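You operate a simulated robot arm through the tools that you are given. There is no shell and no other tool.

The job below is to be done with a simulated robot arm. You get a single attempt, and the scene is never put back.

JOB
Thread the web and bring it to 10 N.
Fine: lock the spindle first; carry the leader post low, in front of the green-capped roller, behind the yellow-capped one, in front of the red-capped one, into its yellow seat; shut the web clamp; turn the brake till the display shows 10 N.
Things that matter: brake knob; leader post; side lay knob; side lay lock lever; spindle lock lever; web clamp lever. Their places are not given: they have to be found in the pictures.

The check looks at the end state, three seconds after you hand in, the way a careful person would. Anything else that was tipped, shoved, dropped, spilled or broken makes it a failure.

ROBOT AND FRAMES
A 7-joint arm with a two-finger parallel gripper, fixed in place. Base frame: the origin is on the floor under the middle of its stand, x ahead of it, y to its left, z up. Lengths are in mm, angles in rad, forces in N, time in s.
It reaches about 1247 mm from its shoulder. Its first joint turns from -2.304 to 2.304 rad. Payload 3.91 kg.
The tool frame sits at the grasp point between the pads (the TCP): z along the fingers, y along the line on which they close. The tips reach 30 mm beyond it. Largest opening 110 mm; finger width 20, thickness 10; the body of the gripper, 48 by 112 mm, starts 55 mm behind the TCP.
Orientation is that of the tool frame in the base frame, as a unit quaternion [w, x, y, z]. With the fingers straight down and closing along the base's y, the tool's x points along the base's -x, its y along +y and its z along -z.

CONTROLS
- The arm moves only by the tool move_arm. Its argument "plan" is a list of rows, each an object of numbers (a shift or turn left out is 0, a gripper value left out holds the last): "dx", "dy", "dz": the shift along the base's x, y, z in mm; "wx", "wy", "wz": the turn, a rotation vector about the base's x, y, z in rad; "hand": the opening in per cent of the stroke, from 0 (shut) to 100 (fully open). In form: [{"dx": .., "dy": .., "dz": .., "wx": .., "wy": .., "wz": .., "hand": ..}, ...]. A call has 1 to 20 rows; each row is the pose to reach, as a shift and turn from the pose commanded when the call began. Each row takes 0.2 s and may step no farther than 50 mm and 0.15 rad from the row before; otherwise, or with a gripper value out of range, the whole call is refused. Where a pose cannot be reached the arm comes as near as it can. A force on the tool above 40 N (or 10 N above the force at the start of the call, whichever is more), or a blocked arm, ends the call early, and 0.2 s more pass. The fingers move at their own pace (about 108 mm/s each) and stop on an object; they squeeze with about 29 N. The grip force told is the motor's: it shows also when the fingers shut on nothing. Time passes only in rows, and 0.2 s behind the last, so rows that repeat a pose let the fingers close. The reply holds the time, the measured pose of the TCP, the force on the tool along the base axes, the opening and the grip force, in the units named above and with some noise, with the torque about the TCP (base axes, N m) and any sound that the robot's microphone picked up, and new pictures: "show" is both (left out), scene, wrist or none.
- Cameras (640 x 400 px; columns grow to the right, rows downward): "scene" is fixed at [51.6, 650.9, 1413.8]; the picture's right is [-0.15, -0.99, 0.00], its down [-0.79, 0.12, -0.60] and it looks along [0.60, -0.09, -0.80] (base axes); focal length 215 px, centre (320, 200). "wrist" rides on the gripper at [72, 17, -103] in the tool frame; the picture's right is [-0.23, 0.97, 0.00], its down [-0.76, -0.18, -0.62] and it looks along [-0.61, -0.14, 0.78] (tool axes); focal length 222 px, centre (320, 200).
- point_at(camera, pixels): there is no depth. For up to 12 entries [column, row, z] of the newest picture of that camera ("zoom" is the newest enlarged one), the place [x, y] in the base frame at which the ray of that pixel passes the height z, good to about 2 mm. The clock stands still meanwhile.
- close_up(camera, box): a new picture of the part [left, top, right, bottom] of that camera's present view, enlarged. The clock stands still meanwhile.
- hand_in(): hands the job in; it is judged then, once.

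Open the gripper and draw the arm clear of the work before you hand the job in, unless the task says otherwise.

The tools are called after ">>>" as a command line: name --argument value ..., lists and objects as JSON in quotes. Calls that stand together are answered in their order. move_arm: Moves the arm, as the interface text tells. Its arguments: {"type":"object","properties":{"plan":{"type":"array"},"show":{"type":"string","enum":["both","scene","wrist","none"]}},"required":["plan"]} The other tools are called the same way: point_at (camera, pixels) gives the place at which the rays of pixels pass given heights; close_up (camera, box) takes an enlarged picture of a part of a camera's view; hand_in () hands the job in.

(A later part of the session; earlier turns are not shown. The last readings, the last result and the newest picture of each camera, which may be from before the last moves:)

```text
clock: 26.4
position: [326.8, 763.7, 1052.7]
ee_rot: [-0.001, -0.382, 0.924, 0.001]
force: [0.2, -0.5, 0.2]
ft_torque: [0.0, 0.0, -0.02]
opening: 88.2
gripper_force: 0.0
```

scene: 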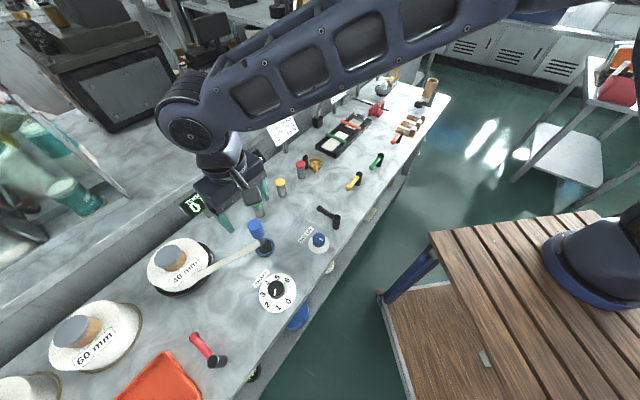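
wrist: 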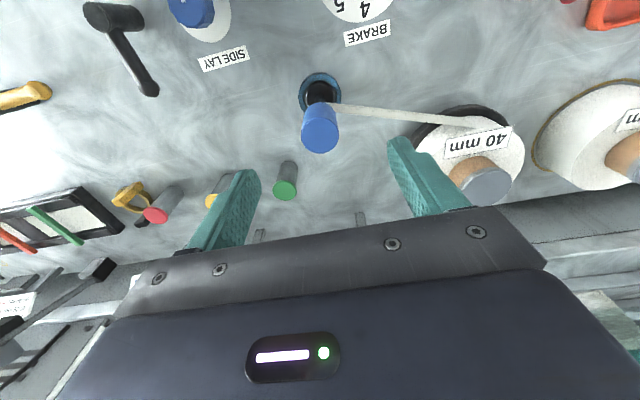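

The handle top is at about (321,134) in the wrist view. I get its centre precisely.

>>> close_up --camera "wrist" --box '[270, 60, 390, 160]'

>>> point_at --camera "wrist" --pixels '[[320.5, 136, 970], [320.5, 136, 960], [320, 93, 860], [320, 93, 868]]'

```text
4.00 times, centred on (330, 110) of wrist
```

zoom: 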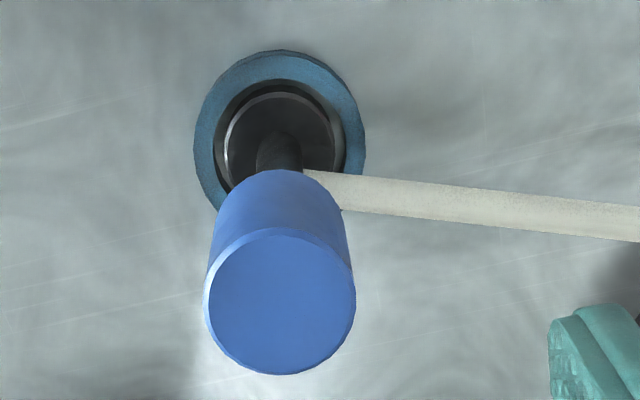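

```text
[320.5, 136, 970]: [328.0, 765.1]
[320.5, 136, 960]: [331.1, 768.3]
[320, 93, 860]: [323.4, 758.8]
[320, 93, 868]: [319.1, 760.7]
```

The post axis is at ≈(325.5,763.5) — right beneath the TCP. I descend astride the blue handle to TCP z≈957 with 88 mm opening.

>>> move_arm --plan '[{"dz": -25}, {"dz": -50}, {"dz": -70}, {"dz": -85}, {"dz": -94}, {"dz": -94}]'

```text
clock: 27.8
position: [325.7, 763.2, 957.6]
ee_rot: [-0.001, -0.383, 0.924, -0.001]
force: [0.0, -0.8, 0.6]
ft_torque: [0.01, 0.0, -0.02]
opening: 88.2
gripper_force: 0.1
```

scene: 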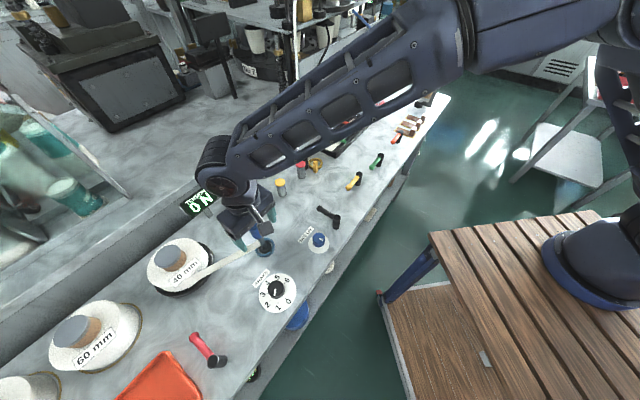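
wrist: 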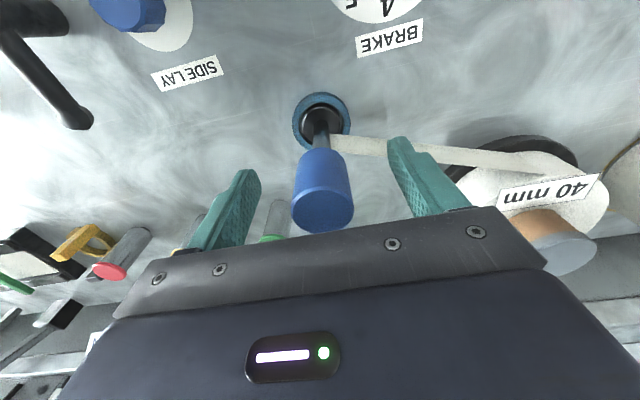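

The handle stands centred between the fingers. I close.

>>> move_arm --plan '[{"hand": 0}, {"hand": 0}, {"hand": 0}]' --show "wrist"

```text
clock: 28.6
position: [325.4, 763.0, 958.5]
ee_rot: [-0.001, -0.383, 0.924, 0.0]
force: [-1.2, 1.3, 0.6]
ft_torque: [0.14, 0.13, 0.01]
opening: 31.7
gripper_force: 29.0
```

wrist: 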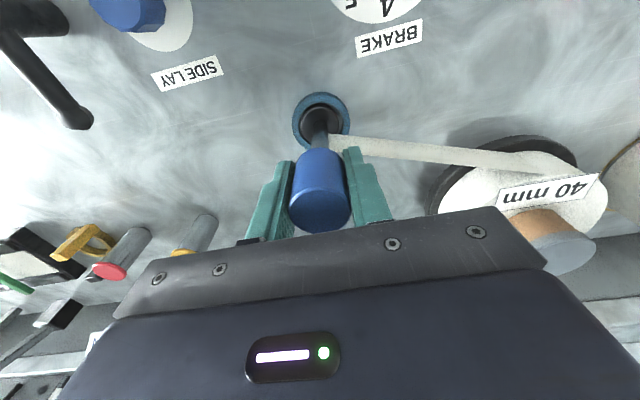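

The handle is gripped (31.7 mm, 29 N) with almost no side force. I lift 20 mm and look.

>>> move_arm --plan '[{"dz": 7}, {"dz": 14}, {"dz": 20}, {"dz": 20}]'

>>> close_up --camera "scene" --box '[200, 190, 320, 280]'

>>> close_up --camera "wrist" --box '[250, 80, 410, 200]'

```text
clock: 29.6
position: [326.8, 762.9, 978.6]
ee_rot: [0.0, -0.383, 0.924, 0.0]
force: [0.4, -0.3, -3.5]
ft_torque: [0.0, 0.0, 0.0]
opening: 31.6
gripper_force: 28.7
```

scene: 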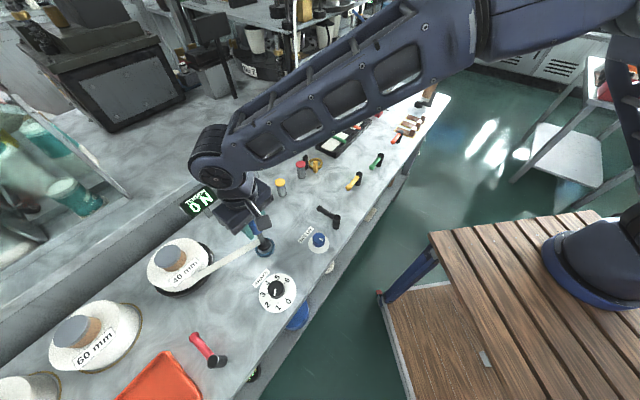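
wrist: 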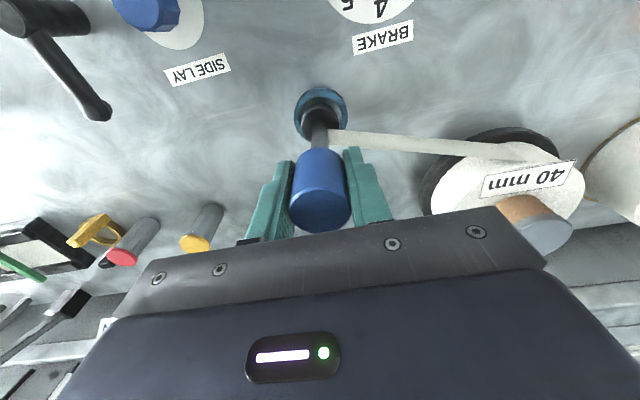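

```text
4.44 times, centred on (260, 235) of scene
```

zoom: 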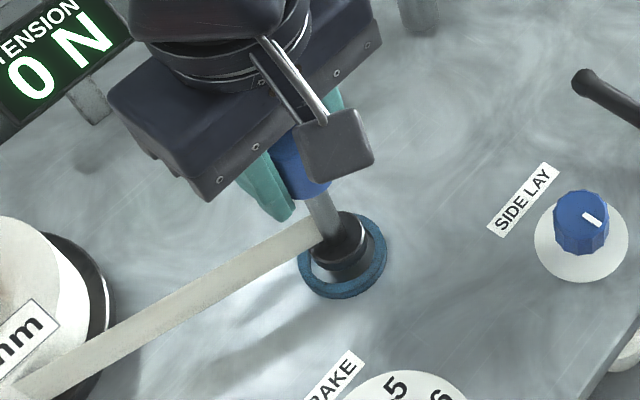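

```text
3.33 times, centred on (330, 140) of wrist
```

zoom: 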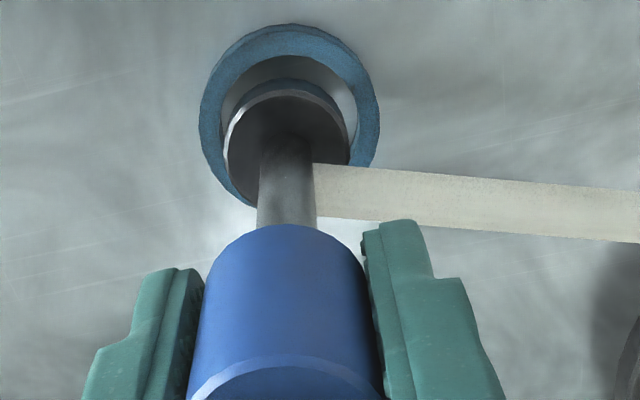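

The post is out of its cup with the web attached at its lower shaft (≈3.5 N hanging). I carry it along the front of the green roller (v≈790), lowering to ~8 mm lift once past the cup.

>>> move_arm --plan '[{"dx": 9.2, "dy": -8.1}, {"dx": 18.5, "dy": -16.3}, {"dx": 30, "dy": -23.7}, {"dx": 41.9, "dy": -31.1}, {"dx": 54, "dy": -38.5, "dz": -4}, {"dx": 66.6, "dy": -46.0, "dz": -8}, {"dx": 77, "dy": -53, "dz": -12}, {"dx": 87.8, "dy": -60.1, "dz": -12}, {"dx": 96, "dy": -64.7, "dz": -12}, {"dx": 104.1, "dy": -69.3, "dz": -12}]'

>>> close_up --camera "scene" --box '[160, 160, 340, 290]'

>>> close_up --camera "wrist" --box '[160, 60, 480, 260]'

```text
clock: 31.8
position: [430.6, 692.3, 965.9]
ee_rot: [0.0, -0.384, 0.924, -0.001]
force: [-1.3, 0.8, -2.8]
ft_torque: [0.03, -0.01, 0.02]
opening: 31.6
gripper_force: 28.9
```

scene: 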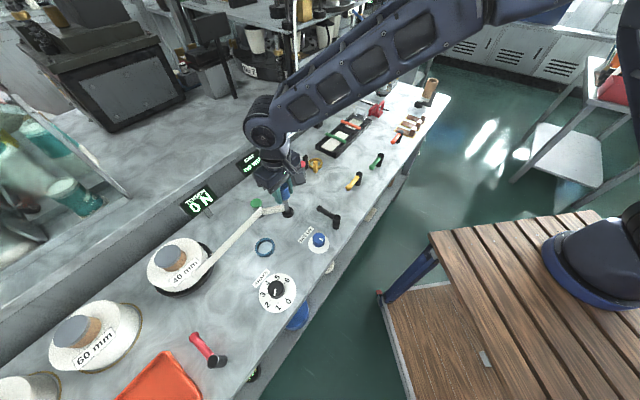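
wrist: 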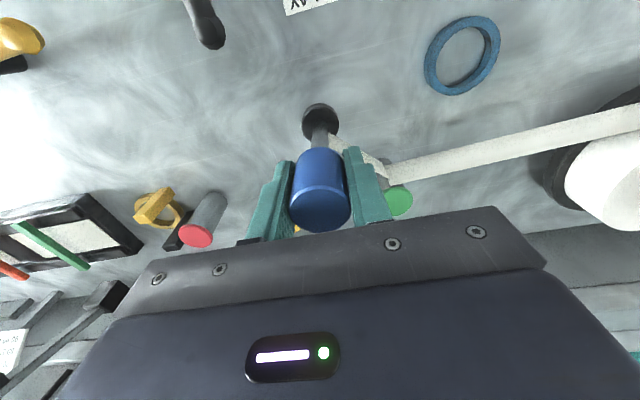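

```text
3.08 times, centred on (250, 225) of scene
```

zoom: 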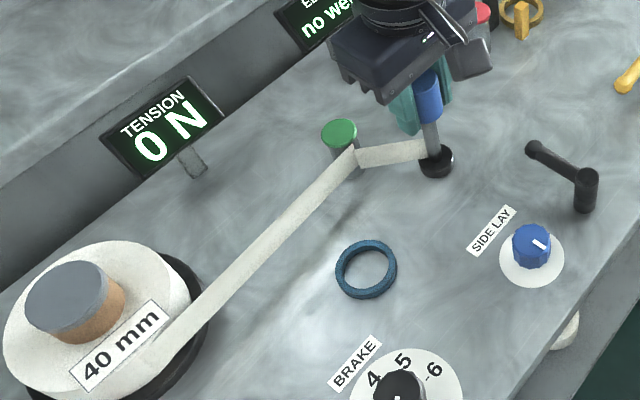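

```text
2.00 times, centred on (320, 160) of wrist
```

zoom: 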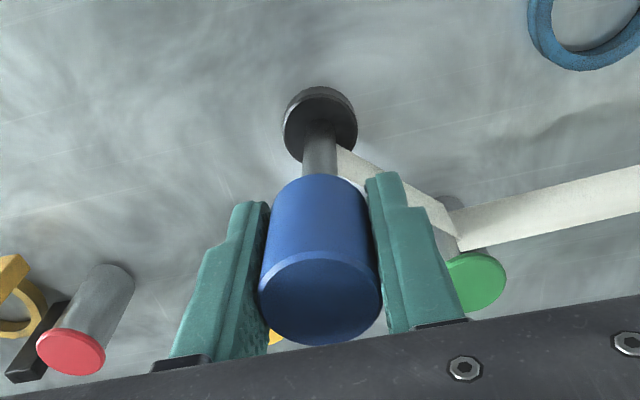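

The web is now seen lying in front of the green roller. Next I cross between green and yellow (u≈−187) to behind, v≈903, then pass behind the yellow roller.

>>> move_arm --plan '[{"dx": 12.7, "dy": 12.7}, {"dx": 25.5, "dy": 25.5}, {"dx": 38.2, "dy": 38.2}, {"dx": 51, "dy": 51}, {"dx": 63.7, "dy": 63.7}, {"dx": 76.4, "dy": 76.4}, {"dx": 90, "dy": 62.8}, {"dx": 104, "dy": 48.8}, {"dx": 118, "dy": 34.8}, {"dx": 132, "dy": 20.8}, {"dx": 145.7, "dy": 7.1}]'

>>> close_up --camera "scene" --box '[180, 130, 360, 260]'

>>> close_up --camera "wrist" --box '[160, 60, 480, 260]'

```text
clock: 34.2
position: [576.2, 701.0, 966.5]
ee_rot: [0.0, -0.383, 0.924, 0.0]
force: [-0.2, -0.7, -4.5]
ft_torque: [-0.03, -0.04, -0.01]
opening: 31.5
gripper_force: 29.0
```

scene: 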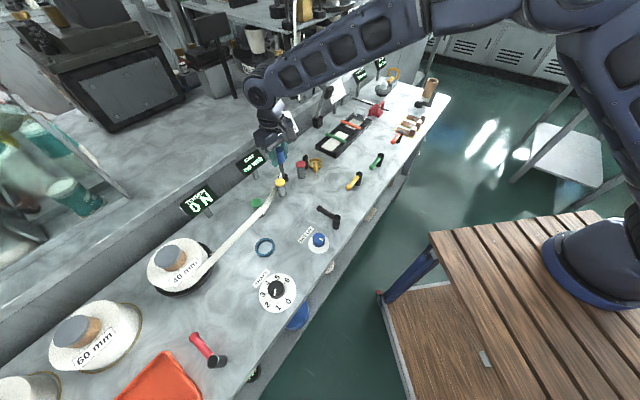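
wrist: 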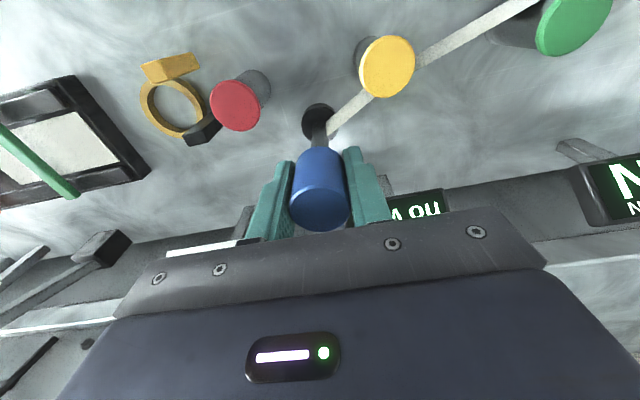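

```text
3.08 times, centred on (270, 195) of scene
```

zoom: 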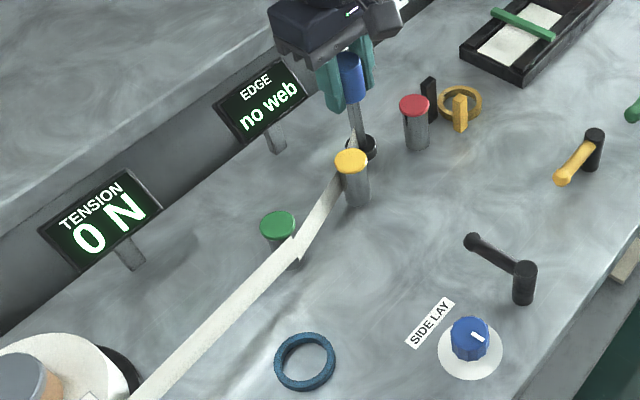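

```text
2.00 times, centred on (320, 160) of wrist
```

zoom: 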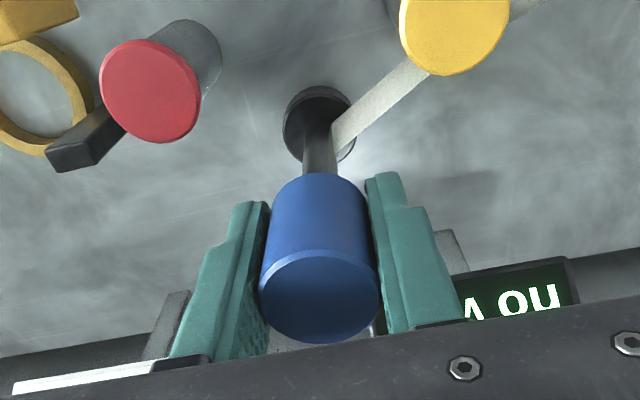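

The web runs front of green, behind yellow. Now I come forward between yellow and red (u≈−89) to v≈812 and pass in front of the red roller to u≈−22.

>>> move_arm --plan '[{"dx": -12.9, "dy": -12.9}, {"dx": -25.7, "dy": -25.7}, {"dx": -38.6, "dy": -38.6}, {"dx": -51.4, "dy": -51.4}, {"dx": -64.3, "dy": -64.3}, {"dx": -53, "dy": -75.6}, {"dx": -41.7, "dy": -86.9}, {"dx": -29.5, "dy": -99.1}, {"dx": -17.6, "dy": -111}, {"dx": -17.6, "dy": -111}]'

>>> close_up --camera "scene" --box '[220, 110, 400, 240]'

>>> close_up --camera "wrist" --box '[160, 60, 480, 260]'

```text
clock: 36.4
position: [559.3, 589.9, 965.9]
ee_rot: [0.0, -0.383, 0.924, 0.0]
force: [0.0, 0.1, -3.5]
ft_torque: [-0.02, -0.04, 0.01]
opening: 31.8
gripper_force: 28.8
```

scene: 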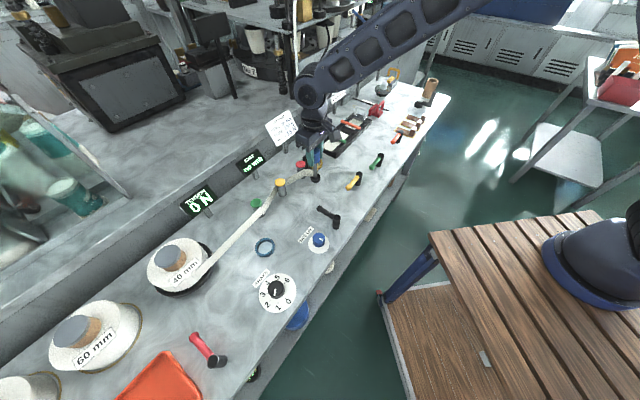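
wrist: 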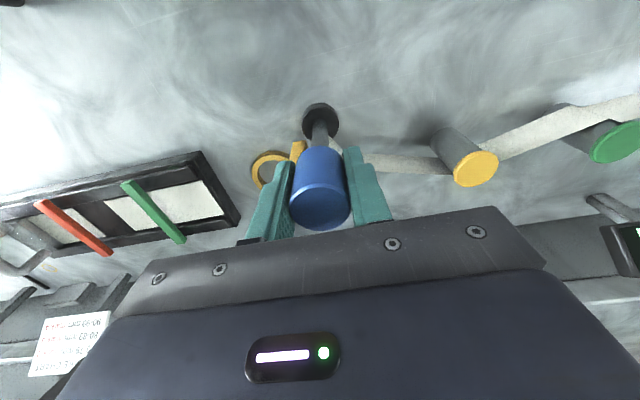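

```text
3.08 times, centred on (310, 175) of scene
```

zoom: 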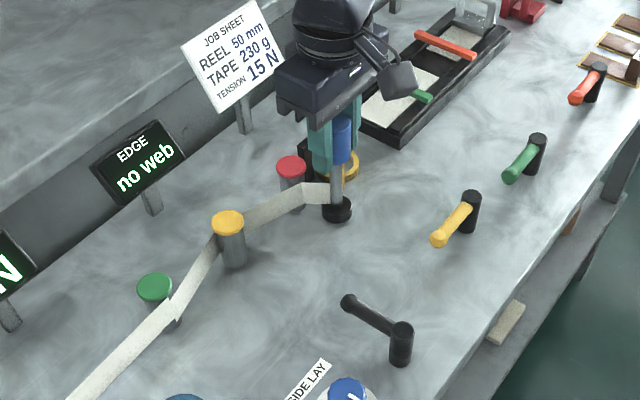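

```text
2.00 times, centred on (320, 160) of wrist
```

zoom: 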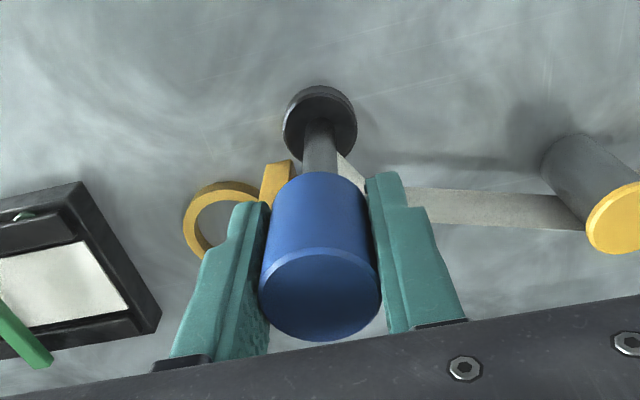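

The web now lies front of green, behind yellow, front of red. The puck (≈36 mm) cannot go between the 31 mm jaws, so I stay low and go round the front of the yellow jaw (v≈795) to u≈40, facing the seat, watching the web in the pictures.

>>> move_arm --plan '[{"dx": -6, "dy": -6}, {"dx": -12, "dy": -12}, {"dx": -3, "dy": -21}, {"dx": 6, "dy": -30}, {"dx": 15, "dy": -39}, {"dx": 24, "dy": -48}, {"dx": 32.5, "dy": -56.5}, {"dx": 32.5, "dy": -56.5}]'

>>> close_up --camera "scene" --box '[270, 130, 370, 200]'

>>> close_up --camera "wrist" --box '[200, 60, 440, 210]'

```text
clock: 38.2
position: [591.5, 531.8, 967.4]
ee_rot: [0.001, -0.383, 0.924, 0.0]
force: [0.6, 0.1, -4.3]
ft_torque: [-0.02, -0.02, -0.01]
opening: 31.8
gripper_force: 28.6
```

scene: 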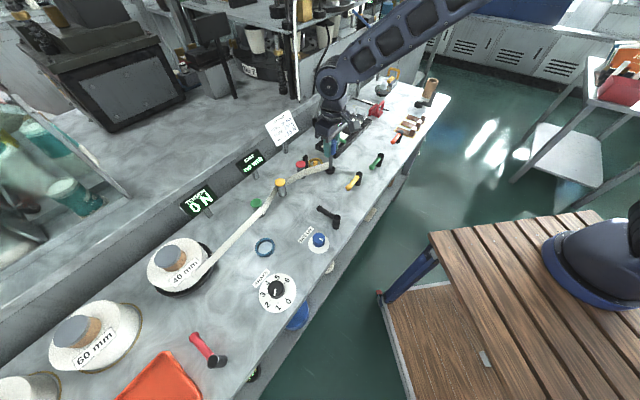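
wrist: 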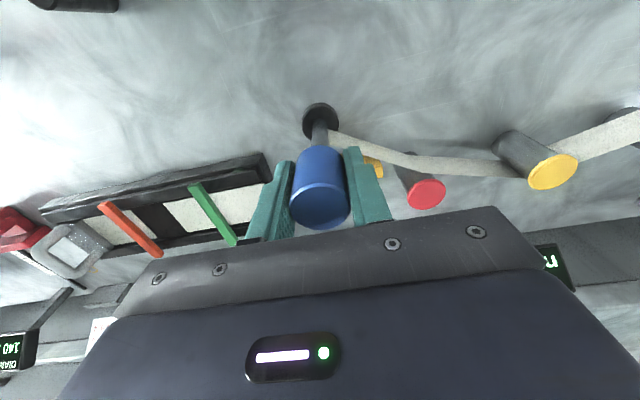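

```text
5.71 times, centred on (320, 165) of scene
```

zoom: 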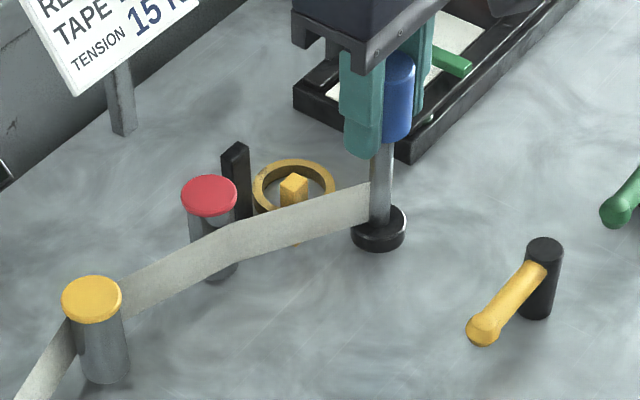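

```text
2.67 times, centred on (320, 135) of wrist
```

zoom: 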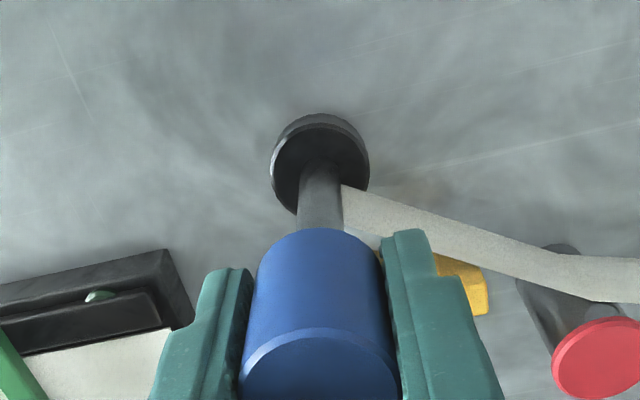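

The web is taut from red's front to the post. I now measure the yellow ring precisely from the scene camera in an enlarged view.

>>> close_up --camera "scene" --box '[295, 145, 345, 185]'

```text
10.00 times, centred on (320, 165) of scene
```

zoom: 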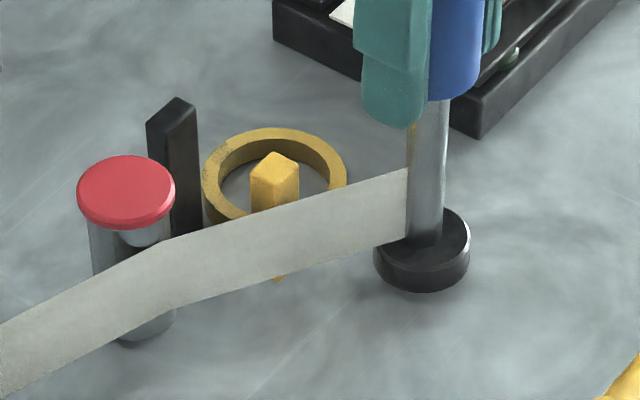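

In this enlarged view the ring's top-face centre is at zoom (274,177) and the puck's bottom-face centre at zoom (422,259); I get both at equal height for the displacement.

>>> point_at --camera "zoom" --pixels '[[274, 177, 866], [274, 178, 866], [275, 177, 866], [201, 178, 866], [347, 178, 866], [422, 259, 865], [422, 260, 865], [423, 259, 865], [374, 259, 865], [471, 259, 865]]'

>>> close_up --camera "scene" --box '[240, 230, 290, 265]'

```text
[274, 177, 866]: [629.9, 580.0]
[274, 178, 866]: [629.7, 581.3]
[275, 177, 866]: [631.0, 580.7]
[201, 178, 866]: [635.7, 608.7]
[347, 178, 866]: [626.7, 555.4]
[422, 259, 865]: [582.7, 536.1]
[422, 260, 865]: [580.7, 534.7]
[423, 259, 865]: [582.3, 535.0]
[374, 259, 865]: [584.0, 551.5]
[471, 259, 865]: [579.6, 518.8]
```

```text
11.43 times, centred on (265, 248) of scene
```

zoom: 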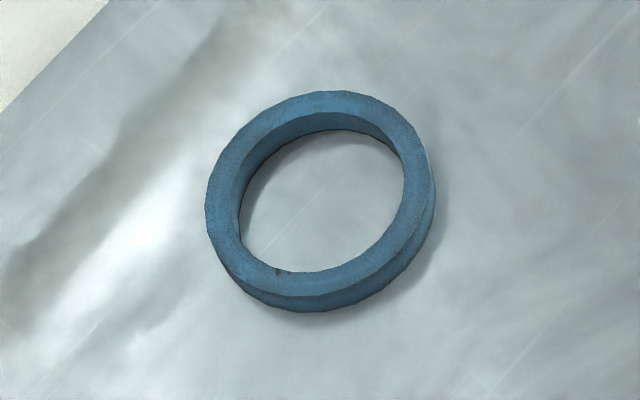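

Ring tops are at z≈866 and the puck bottom at ≈861 now. The displacement from the cup to the seat is ≈(311,−181), so the TCP target is ≈(636.5,582.7). I raise 14 mm and move over the ring, then look.

>>> move_arm --plan '[{"dz": 7}, {"dz": 14}, {"dx": 9.2, "dy": 9.7, "dz": 14}, {"dx": 18.4, "dy": 19.5, "dz": 14}, {"dx": 27.6, "dy": 29.2, "dz": 14}, {"dx": 36.8, "dy": 39, "dz": 14}, {"dx": 46, "dy": 48.7, "dz": 14}, {"dx": 46, "dy": 48.7, "dz": 14}]'

>>> close_up --camera "scene" --box '[295, 140, 345, 180]'

>>> close_up --camera "wrist" --box '[240, 80, 400, 180]'

```text
clock: 40.0
position: [638.4, 582.9, 981.1]
ee_rot: [0.0, -0.383, 0.924, 0.0]
force: [0.3, 0.4, -4.0]
ft_torque: [0.0, 0.02, 0.04]
opening: 31.4
gripper_force: 29.1
```

scene: 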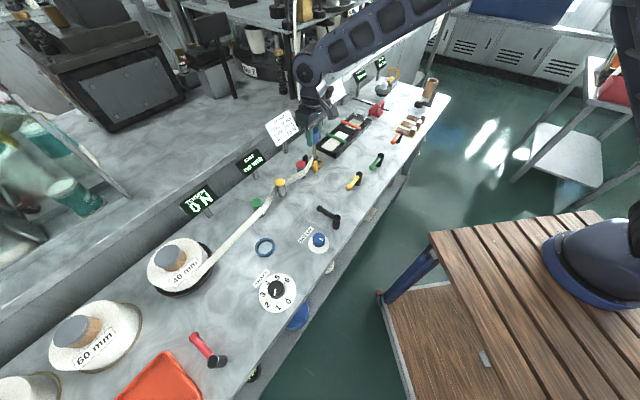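
wrist: 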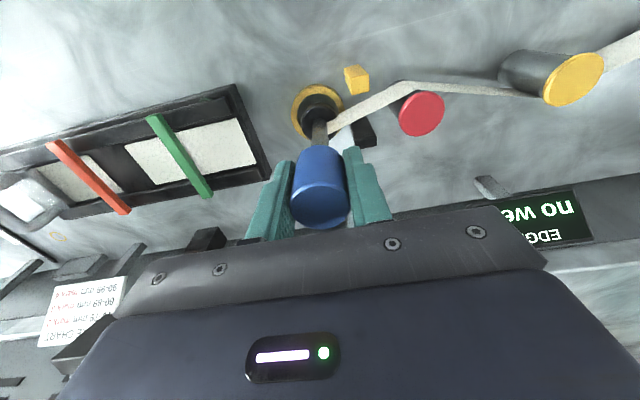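

```text
10.00 times, centred on (320, 160) of scene
```

zoom: 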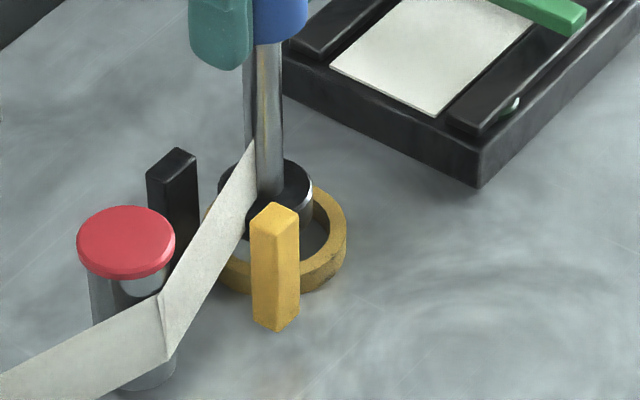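

```text
4.00 times, centred on (320, 130) of wrist
```

zoom: 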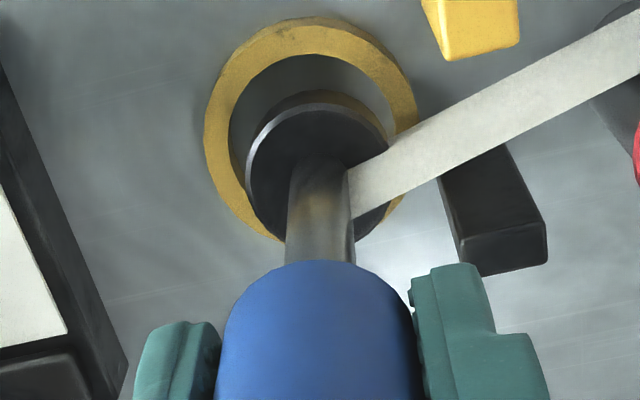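

The web now passes front of red and between the jaws to the post. The puck's centre sits ~3 mm too far toward +y relative to the ring (both views agree), so I correct by (0.6,−2.9) and lower 14 mm to feel whether it enters.

>>> move_arm --plan '[{"dx": 0.3, "dy": -1.5}, {"dx": 0.6, "dy": -2.9}, {"dx": 0.6, "dy": -2.9, "dz": -4}, {"dx": 0.6, "dy": -2.9, "dz": -8}, {"dx": 0.6, "dy": -2.9, "dz": -12}, {"dx": 0.6, "dy": -2.9, "dz": -14}, {"dx": 0.6, "dy": -2.9, "dz": -14}]'

>>> close_up --camera "scene" --box '[295, 140, 345, 180]'

>>> close_up --camera "wrist" --box '[240, 80, 400, 180]'

```text
clock: 41.6
position: [638.0, 578.1, 966.9]
ee_rot: [-0.001, -0.382, 0.924, 0.0]
force: [0.2, 0.1, -4.0]
ft_torque: [0.07, 0.04, 0.0]
opening: 31.2
gripper_force: 28.9
```

scene: 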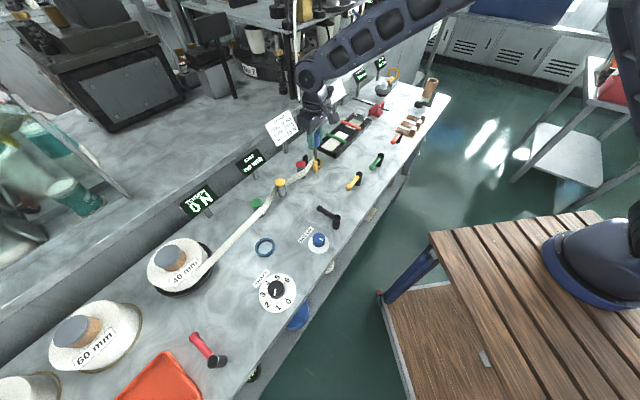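
wrist: 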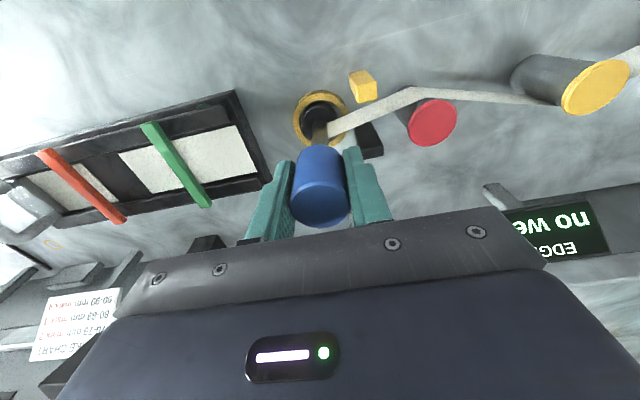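

```text
10.00 times, centred on (320, 160) of scene
```

zoom: 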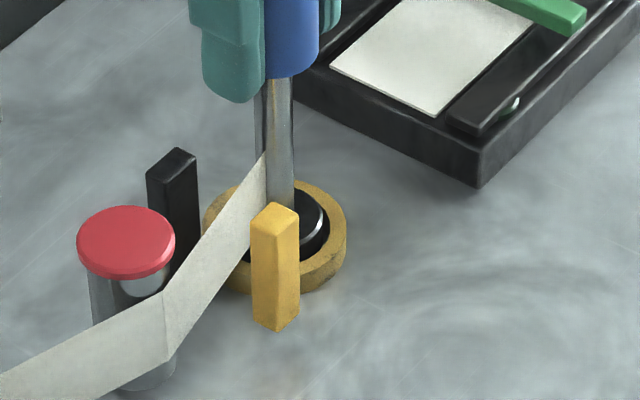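

```text
4.00 times, centred on (320, 130) of wrist
```

zoom: 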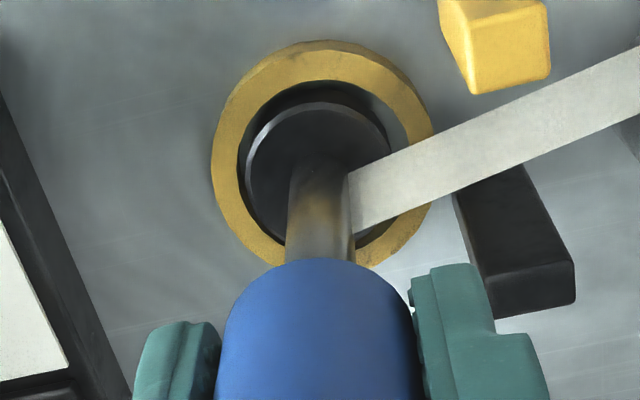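

No contact force and the puck sits inside the ring. I lower the remaining ~8 mm until it rests.

>>> move_arm --plan '[{"dz": -3}, {"dz": -6}, {"dz": -8}, {"dz": -8}]' --show "none"

```text
clock: 42.6
position: [638.2, 579.6, 958.4]
ee_rot: [0.001, -0.382, 0.924, 0.0]
force: [6.0, 0.6, 25.6]
ft_torque: [0.0, -0.56, -0.02]
opening: 31.5
gripper_force: 29.1
```

The post is down (25 N contact at the same height as in its cup). I ease up 1 mm, then open the fingers.

>>> move_arm --plan '[{"dz": 1}, {"dz": 1, "hand": 40}, {"dz": 1, "hand": 55}, {"dz": 1, "hand": 55}]'

>>> close_up --camera "scene" --box '[295, 140, 345, 180]'

>>> close_up --camera "wrist" --box '[240, 80, 400, 180]'

```text
clock: 43.6
position: [636.8, 579.0, 958.6]
ee_rot: [0.0, -0.383, 0.924, 0.001]
force: [0.3, 0.8, -0.3]
ft_torque: [0.01, 0.01, 0.01]
opening: 60.6
gripper_force: 0.0
```

scene: 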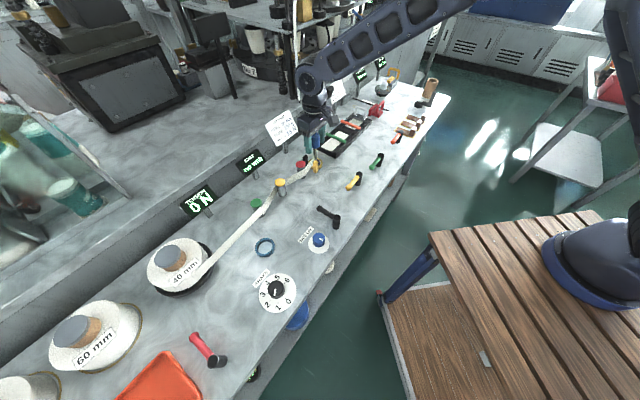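
wrist: 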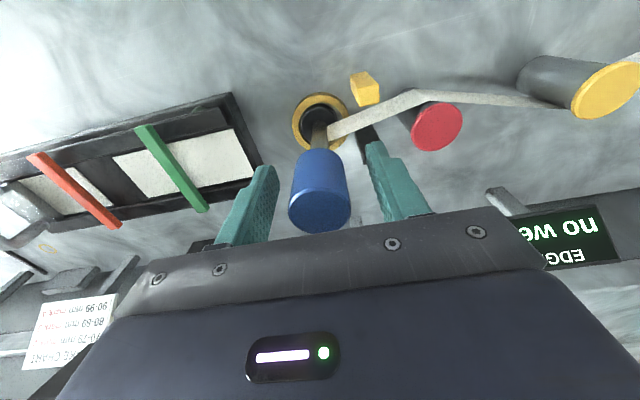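

```text
10.00 times, centred on (320, 160) of scene
```

zoom: 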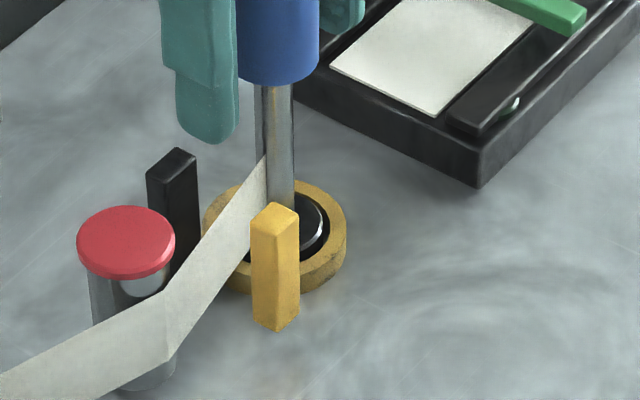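

```text
4.00 times, centred on (320, 130) of wrist
```

zoom: 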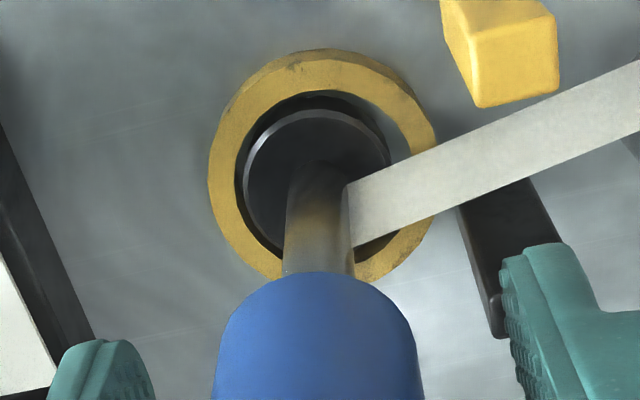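

The post stands upright in the yellow ring with the web running between the jaws. I rise clear and move over to the yellow lever (scene ≈(352,182)), turning the hand 90° on the way.

>>> move_arm --plan '[{"dz": 30}, {"dz": 70}, {"dz": 115}, {"dx": -15, "dy": -12, "dz": 120, "wz": 0.13}, {"dx": -30, "dy": -24, "dz": 120, "wz": 0.26}, {"dx": -45, "dy": -36, "dz": 120, "wz": 0.39}, {"dx": -60, "dy": -48, "dz": 120, "wz": 0.52}, {"dx": -75, "dy": -60, "dz": 120, "wz": 0.65}, {"dx": -90, "dy": -72, "dz": 120, "wz": 0.78}, {"dx": -105, "dy": -84, "dz": 120, "wz": 0.91}, {"dx": -120, "dy": -96, "dz": 115, "wz": 1.04}, {"dx": -130, "dy": -104, "dz": 105, "wz": 1.17}, {"dx": -137, "dy": -108, "dz": 95, "wz": 1.3}, {"dx": -137, "dy": -108, "dz": 85, "wz": 1.43}, {"dx": -137, "dy": -108, "dz": 75, "wz": 1.57}]'

```text
clock: 46.8
position: [500.6, 470.2, 1034.6]
ee_rot: [0.0, 0.925, -0.381, 0.001]
force: [0.1, 0.2, 0.6]
ft_torque: [0.02, 0.0, 0.0]
opening: 60.2
gripper_force: 0.1
```

scene: 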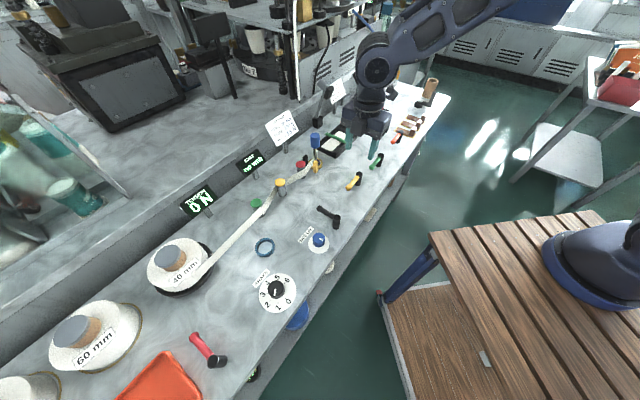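
wrist: 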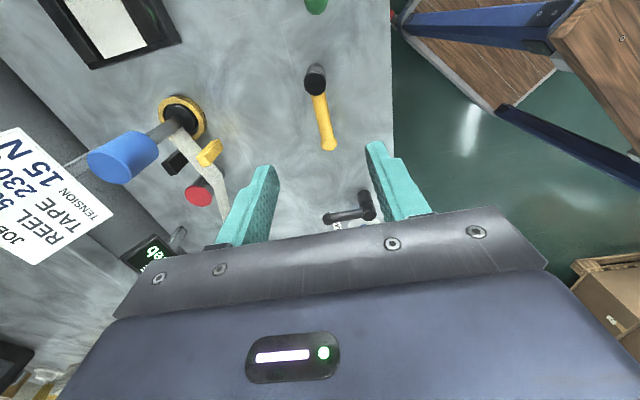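

The wrist view shows the yellow lever: post top ≈(315,76), ball ≈(328,143). I enlarge and measure.

>>> close_up --camera "wrist" --box '[260, 50, 400, 170]'

>>> point_at --camera "wrist" --pixels '[[315, 76, 905], [315, 77, 905], [328, 143, 895], [328, 142, 895], [321, 110, 895], [321, 111, 895]]'

>>> close_up --camera "scene" --box '[330, 160, 380, 200]'

```text
3.33 times, centred on (330, 110) of wrist
```

zoom: 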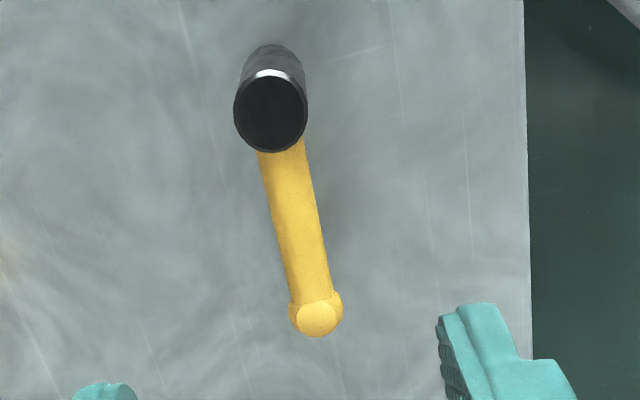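

```text
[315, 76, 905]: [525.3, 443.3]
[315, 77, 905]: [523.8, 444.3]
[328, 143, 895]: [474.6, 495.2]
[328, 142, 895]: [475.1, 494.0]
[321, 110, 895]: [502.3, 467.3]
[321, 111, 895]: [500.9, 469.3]
```

```text
10.00 times, centred on (355, 180) of scene
```

zoom: 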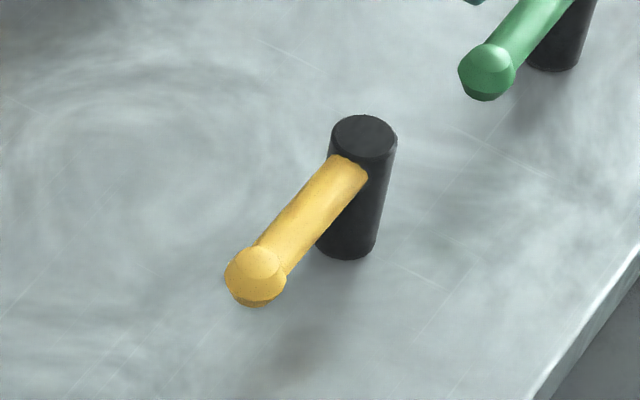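

The pivot is ≈(518.5,449.5), ball ≈(474.5,495). I shift above the rod at r≈45 and descend astride it.

>>> move_arm --plan '[{"dx": -13.4, "dy": 9.5, "hand": 50}, {"dx": -13.4, "dy": 9.5, "dz": -30, "hand": 50}, {"dx": -13.4, "dy": 9.5, "dz": -60, "hand": 50}, {"dx": -13.4, "dy": 9.5, "dz": -90, "hand": 50}, {"dx": -13.4, "dy": 9.5, "dz": -112, "hand": 50}, {"dx": -13.4, "dy": 9.5, "dz": -127, "hand": 50}, {"dx": -13.4, "dy": 9.5, "dz": -127, "hand": 50}]'

>>> close_up --camera "wrist" --box '[200, 80, 440, 240]'

```text
clock: 48.4
position: [488.4, 480.5, 907.3]
ee_rot: [0.001, 0.923, -0.384, 0.001]
force: [-0.3, 0.1, -0.1]
ft_torque: [0.06, -0.02, -0.02]
opening: 55.2
gripper_force: 0.1
```

scene: 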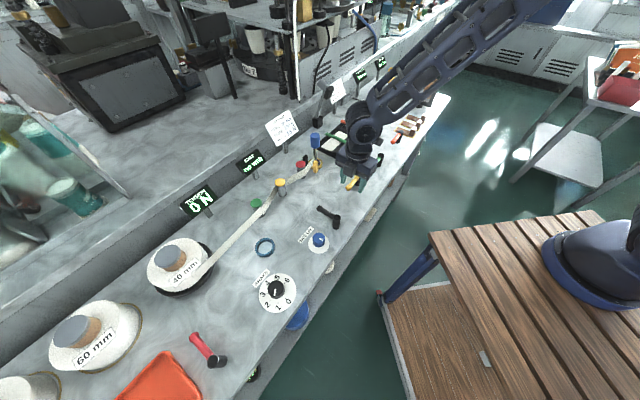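
wrist: 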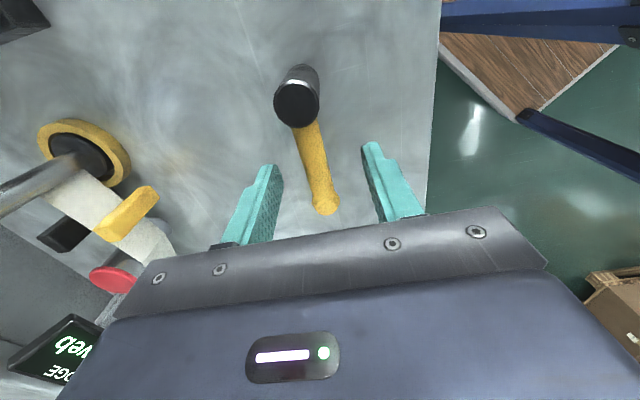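

```text
2.50 times, centred on (320, 160) of wrist
```

zoom: 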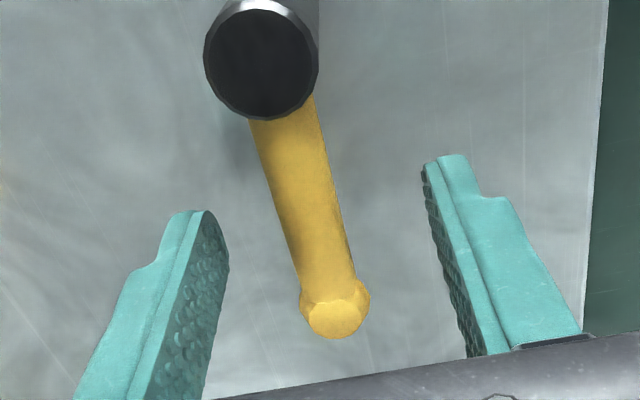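

The rod lies between the fingers. I close on it.

>>> move_arm --plan '[{"hand": 0}, {"hand": 0}, {"hand": 0}]' --show "wrist"

```text
clock: 49.2
position: [488.2, 482.0, 908.0]
ee_rot: [-0.001, 0.924, -0.382, 0.0]
force: [7.9, 8.6, -4.1]
ft_torque: [0.4, 0.13, 0.24]
opening: 14.8
gripper_force: 45.3
```

wrist: 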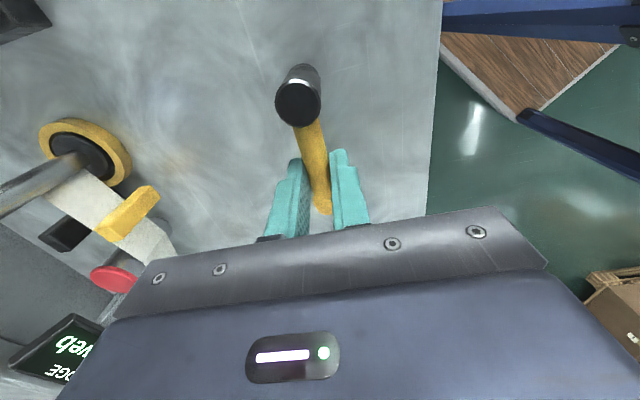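

Gripped (14.8 mm). I try a small clockwise turn (ball toward the back/jaws) and read the forces.

>>> move_arm --plan '[{"dx": 1.7, "dy": 1.5, "wz": -0.05}, {"dx": 3.3, "dy": 3.0, "wz": -0.1}, {"dx": 5.1, "dy": 4.4, "wz": -0.15}]' --show "wrist"

```text
clock: 50.0
position: [492.8, 485.2, 907.9]
ee_rot: [0.0, 0.892, -0.452, 0.0]
force: [13.4, 11.1, -4.0]
ft_torque: [-0.58, -0.83, 0.81]
opening: 14.8
gripper_force: 45.0
```

wrist: 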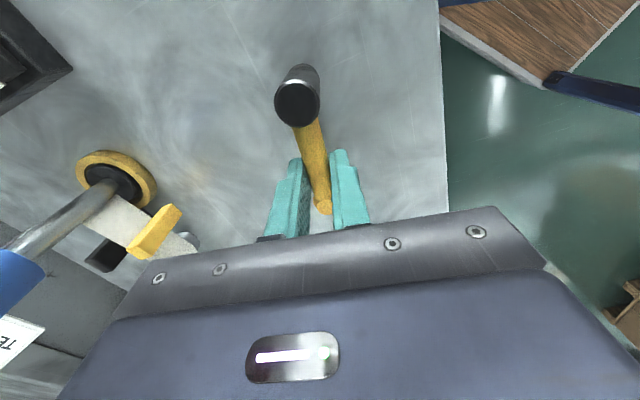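

The lever follows clockwise with near-zero net torque about its pivot. I continue that arc.

>>> move_arm --plan '[{"dx": 3.9, "dy": 2.5, "wz": -0.07}, {"dx": 7.7, "dy": 4.6, "wz": -0.15}, {"dx": 10.9, "dy": 5.9, "wz": -0.225}, {"dx": 14.0, "dy": 7.0, "wz": -0.3}, {"dx": 17.3, "dy": 7.8, "wz": -0.375}, {"dx": 20.6, "dy": 8.4, "wz": -0.45}, {"dx": 24, "dy": 8.7, "wz": -0.525}, {"dx": 27.4, "dy": 8.8, "wz": -0.6}]'

>>> close_up --camera "scene" --box '[280, 130, 380, 200]'

```text
clock: 51.8
position: [518.9, 494.3, 908.1]
ee_rot: [0.0, 0.719, -0.695, -0.001]
force: [-13.7, 2.5, 2.1]
ft_torque: [-0.37, 0.15, -0.58]
opening: 14.9
gripper_force: 44.8
```

scene: 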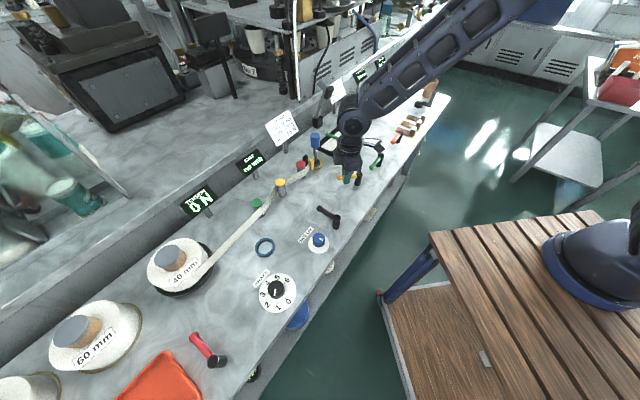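
wrist: 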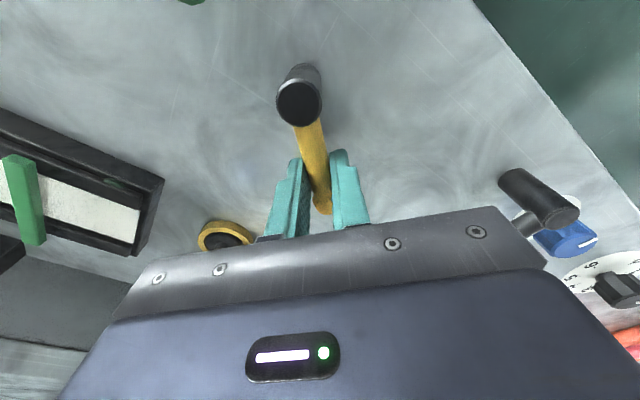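

```text
5.71 times, centred on (330, 165) of scene
```

zoom: 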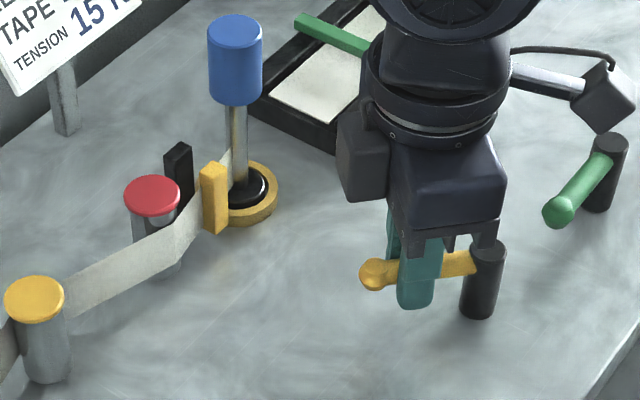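

The yellow jaw has moved toward the black jaw: this direction shuts the clamp. I continue the arc to ~86°.

>>> move_arm --plan '[{"dx": 2.6, "dy": -0.1, "wz": -0.075}, {"dx": 5.3, "dy": -0.4, "wz": -0.15}, {"dx": 8.6, "dy": -1.0, "wz": -0.225}, {"dx": 11.9, "dy": -1.8, "wz": -0.3}, {"dx": 15.1, "dy": -2.9, "wz": -0.375}, {"dx": 18.3, "dy": -4.2, "wz": -0.45}, {"dx": 21.2, "dy": -5.8, "wz": -0.525}, {"dx": 24.1, "dy": -7.5, "wz": -0.6}, {"dx": 26.8, "dy": -9.5, "wz": -0.675}, {"dx": 29.5, "dy": -11.6, "wz": -0.75}]'

>>> close_up --camera "scene" --box '[280, 130, 380, 200]'

```text
clock: 54.0
position: [549.8, 481.3, 908.1]
ee_rot: [0.001, -0.413, 0.911, 0.001]
force: [11.4, 26.5, 3.9]
ft_torque: [0.61, -0.32, -0.48]
opening: 14.7
gripper_force: 45.0
```

scene: 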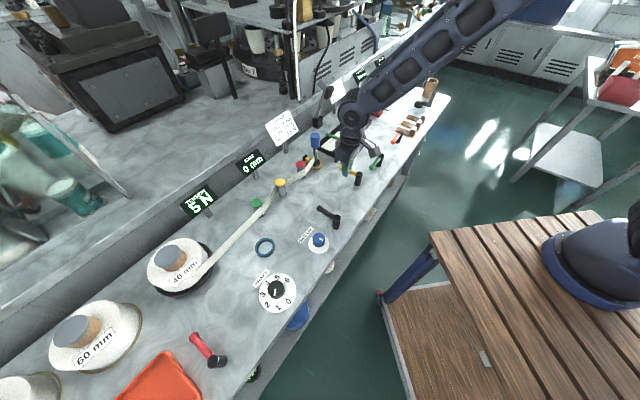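
wrist: 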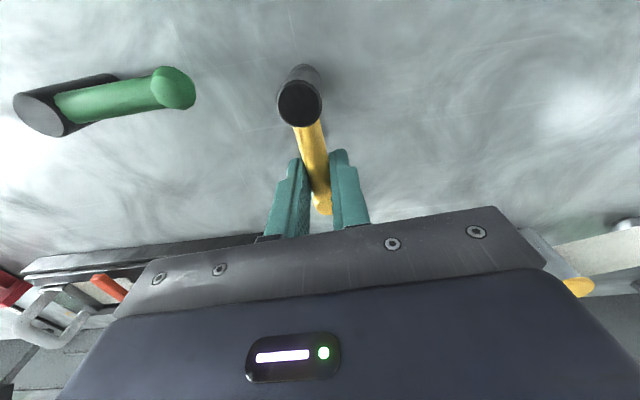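

```text
5.71 times, centred on (330, 165) of scene
```

zoom: 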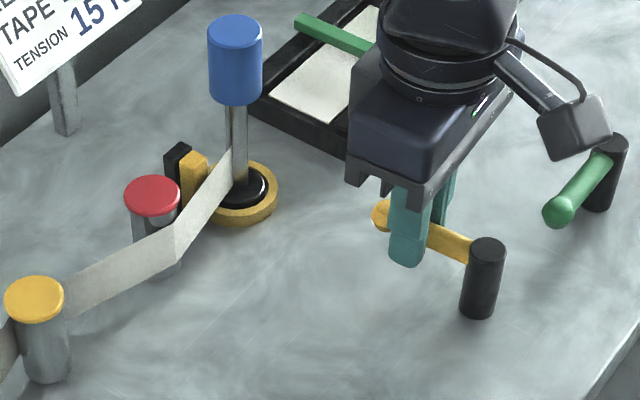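

The displays have changed; I read them enlarged.

>>> close_up --camera "scene" --box '[170, 140, 290, 220]'

>>> close_up --camera "scene" --box '[285, 140, 335, 180]'

```text
5.00 times, centred on (230, 180) of scene
```

zoom: 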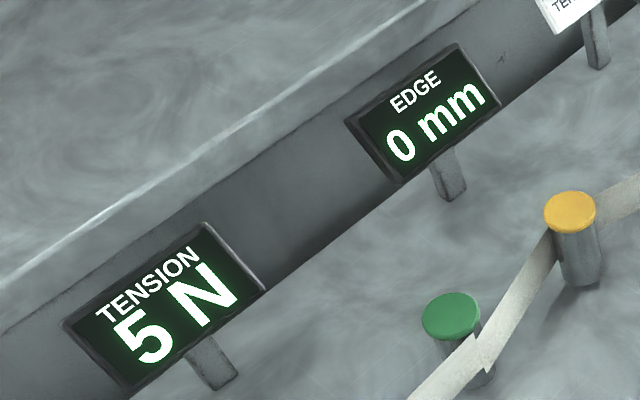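

```text
10.00 times, centred on (310, 160) of scene
```

zoom: 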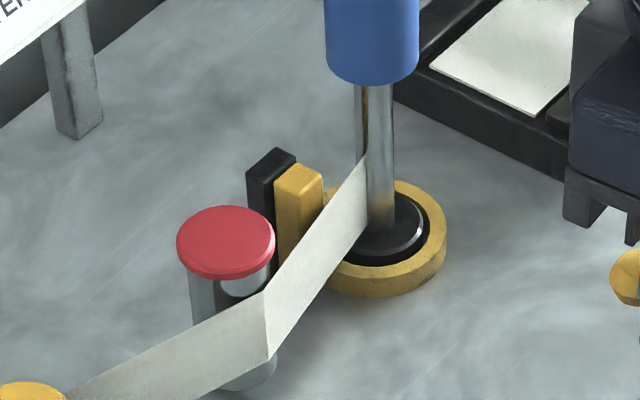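

The displays show EDGE 0 mm and TENSION 5 N, so the web counts as threaded and clamped. I press the lever on to its end stop at ~90°.

>>> move_arm --plan '[{"dx": 1.0, "dy": -1.0, "wz": -0.035}, {"dx": 1.9, "dy": -1.9, "wz": -0.07}, {"dx": 3.1, "dy": -3.1, "wz": -0.11}, {"dx": 4.2, "dy": -4.4, "wz": -0.15}]' --show "wrist"

```text
clock: 55.0
position: [552.3, 479.9, 907.7]
ee_rot: [0.001, -0.346, 0.938, 0.002]
force: [3.4, 35.8, 14.0]
ft_torque: [0.54, -0.05, 0.89]
opening: 15.7
gripper_force: 44.7
```

wrist: 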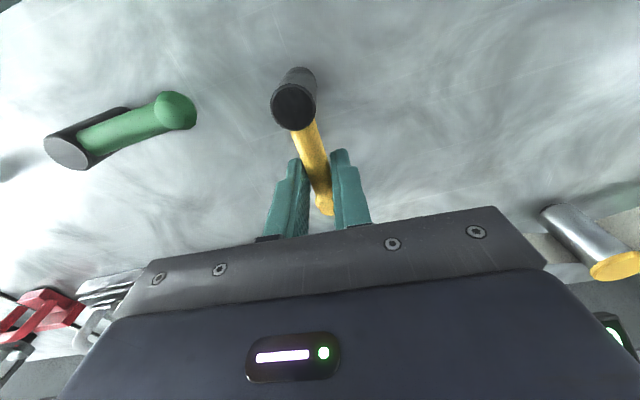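

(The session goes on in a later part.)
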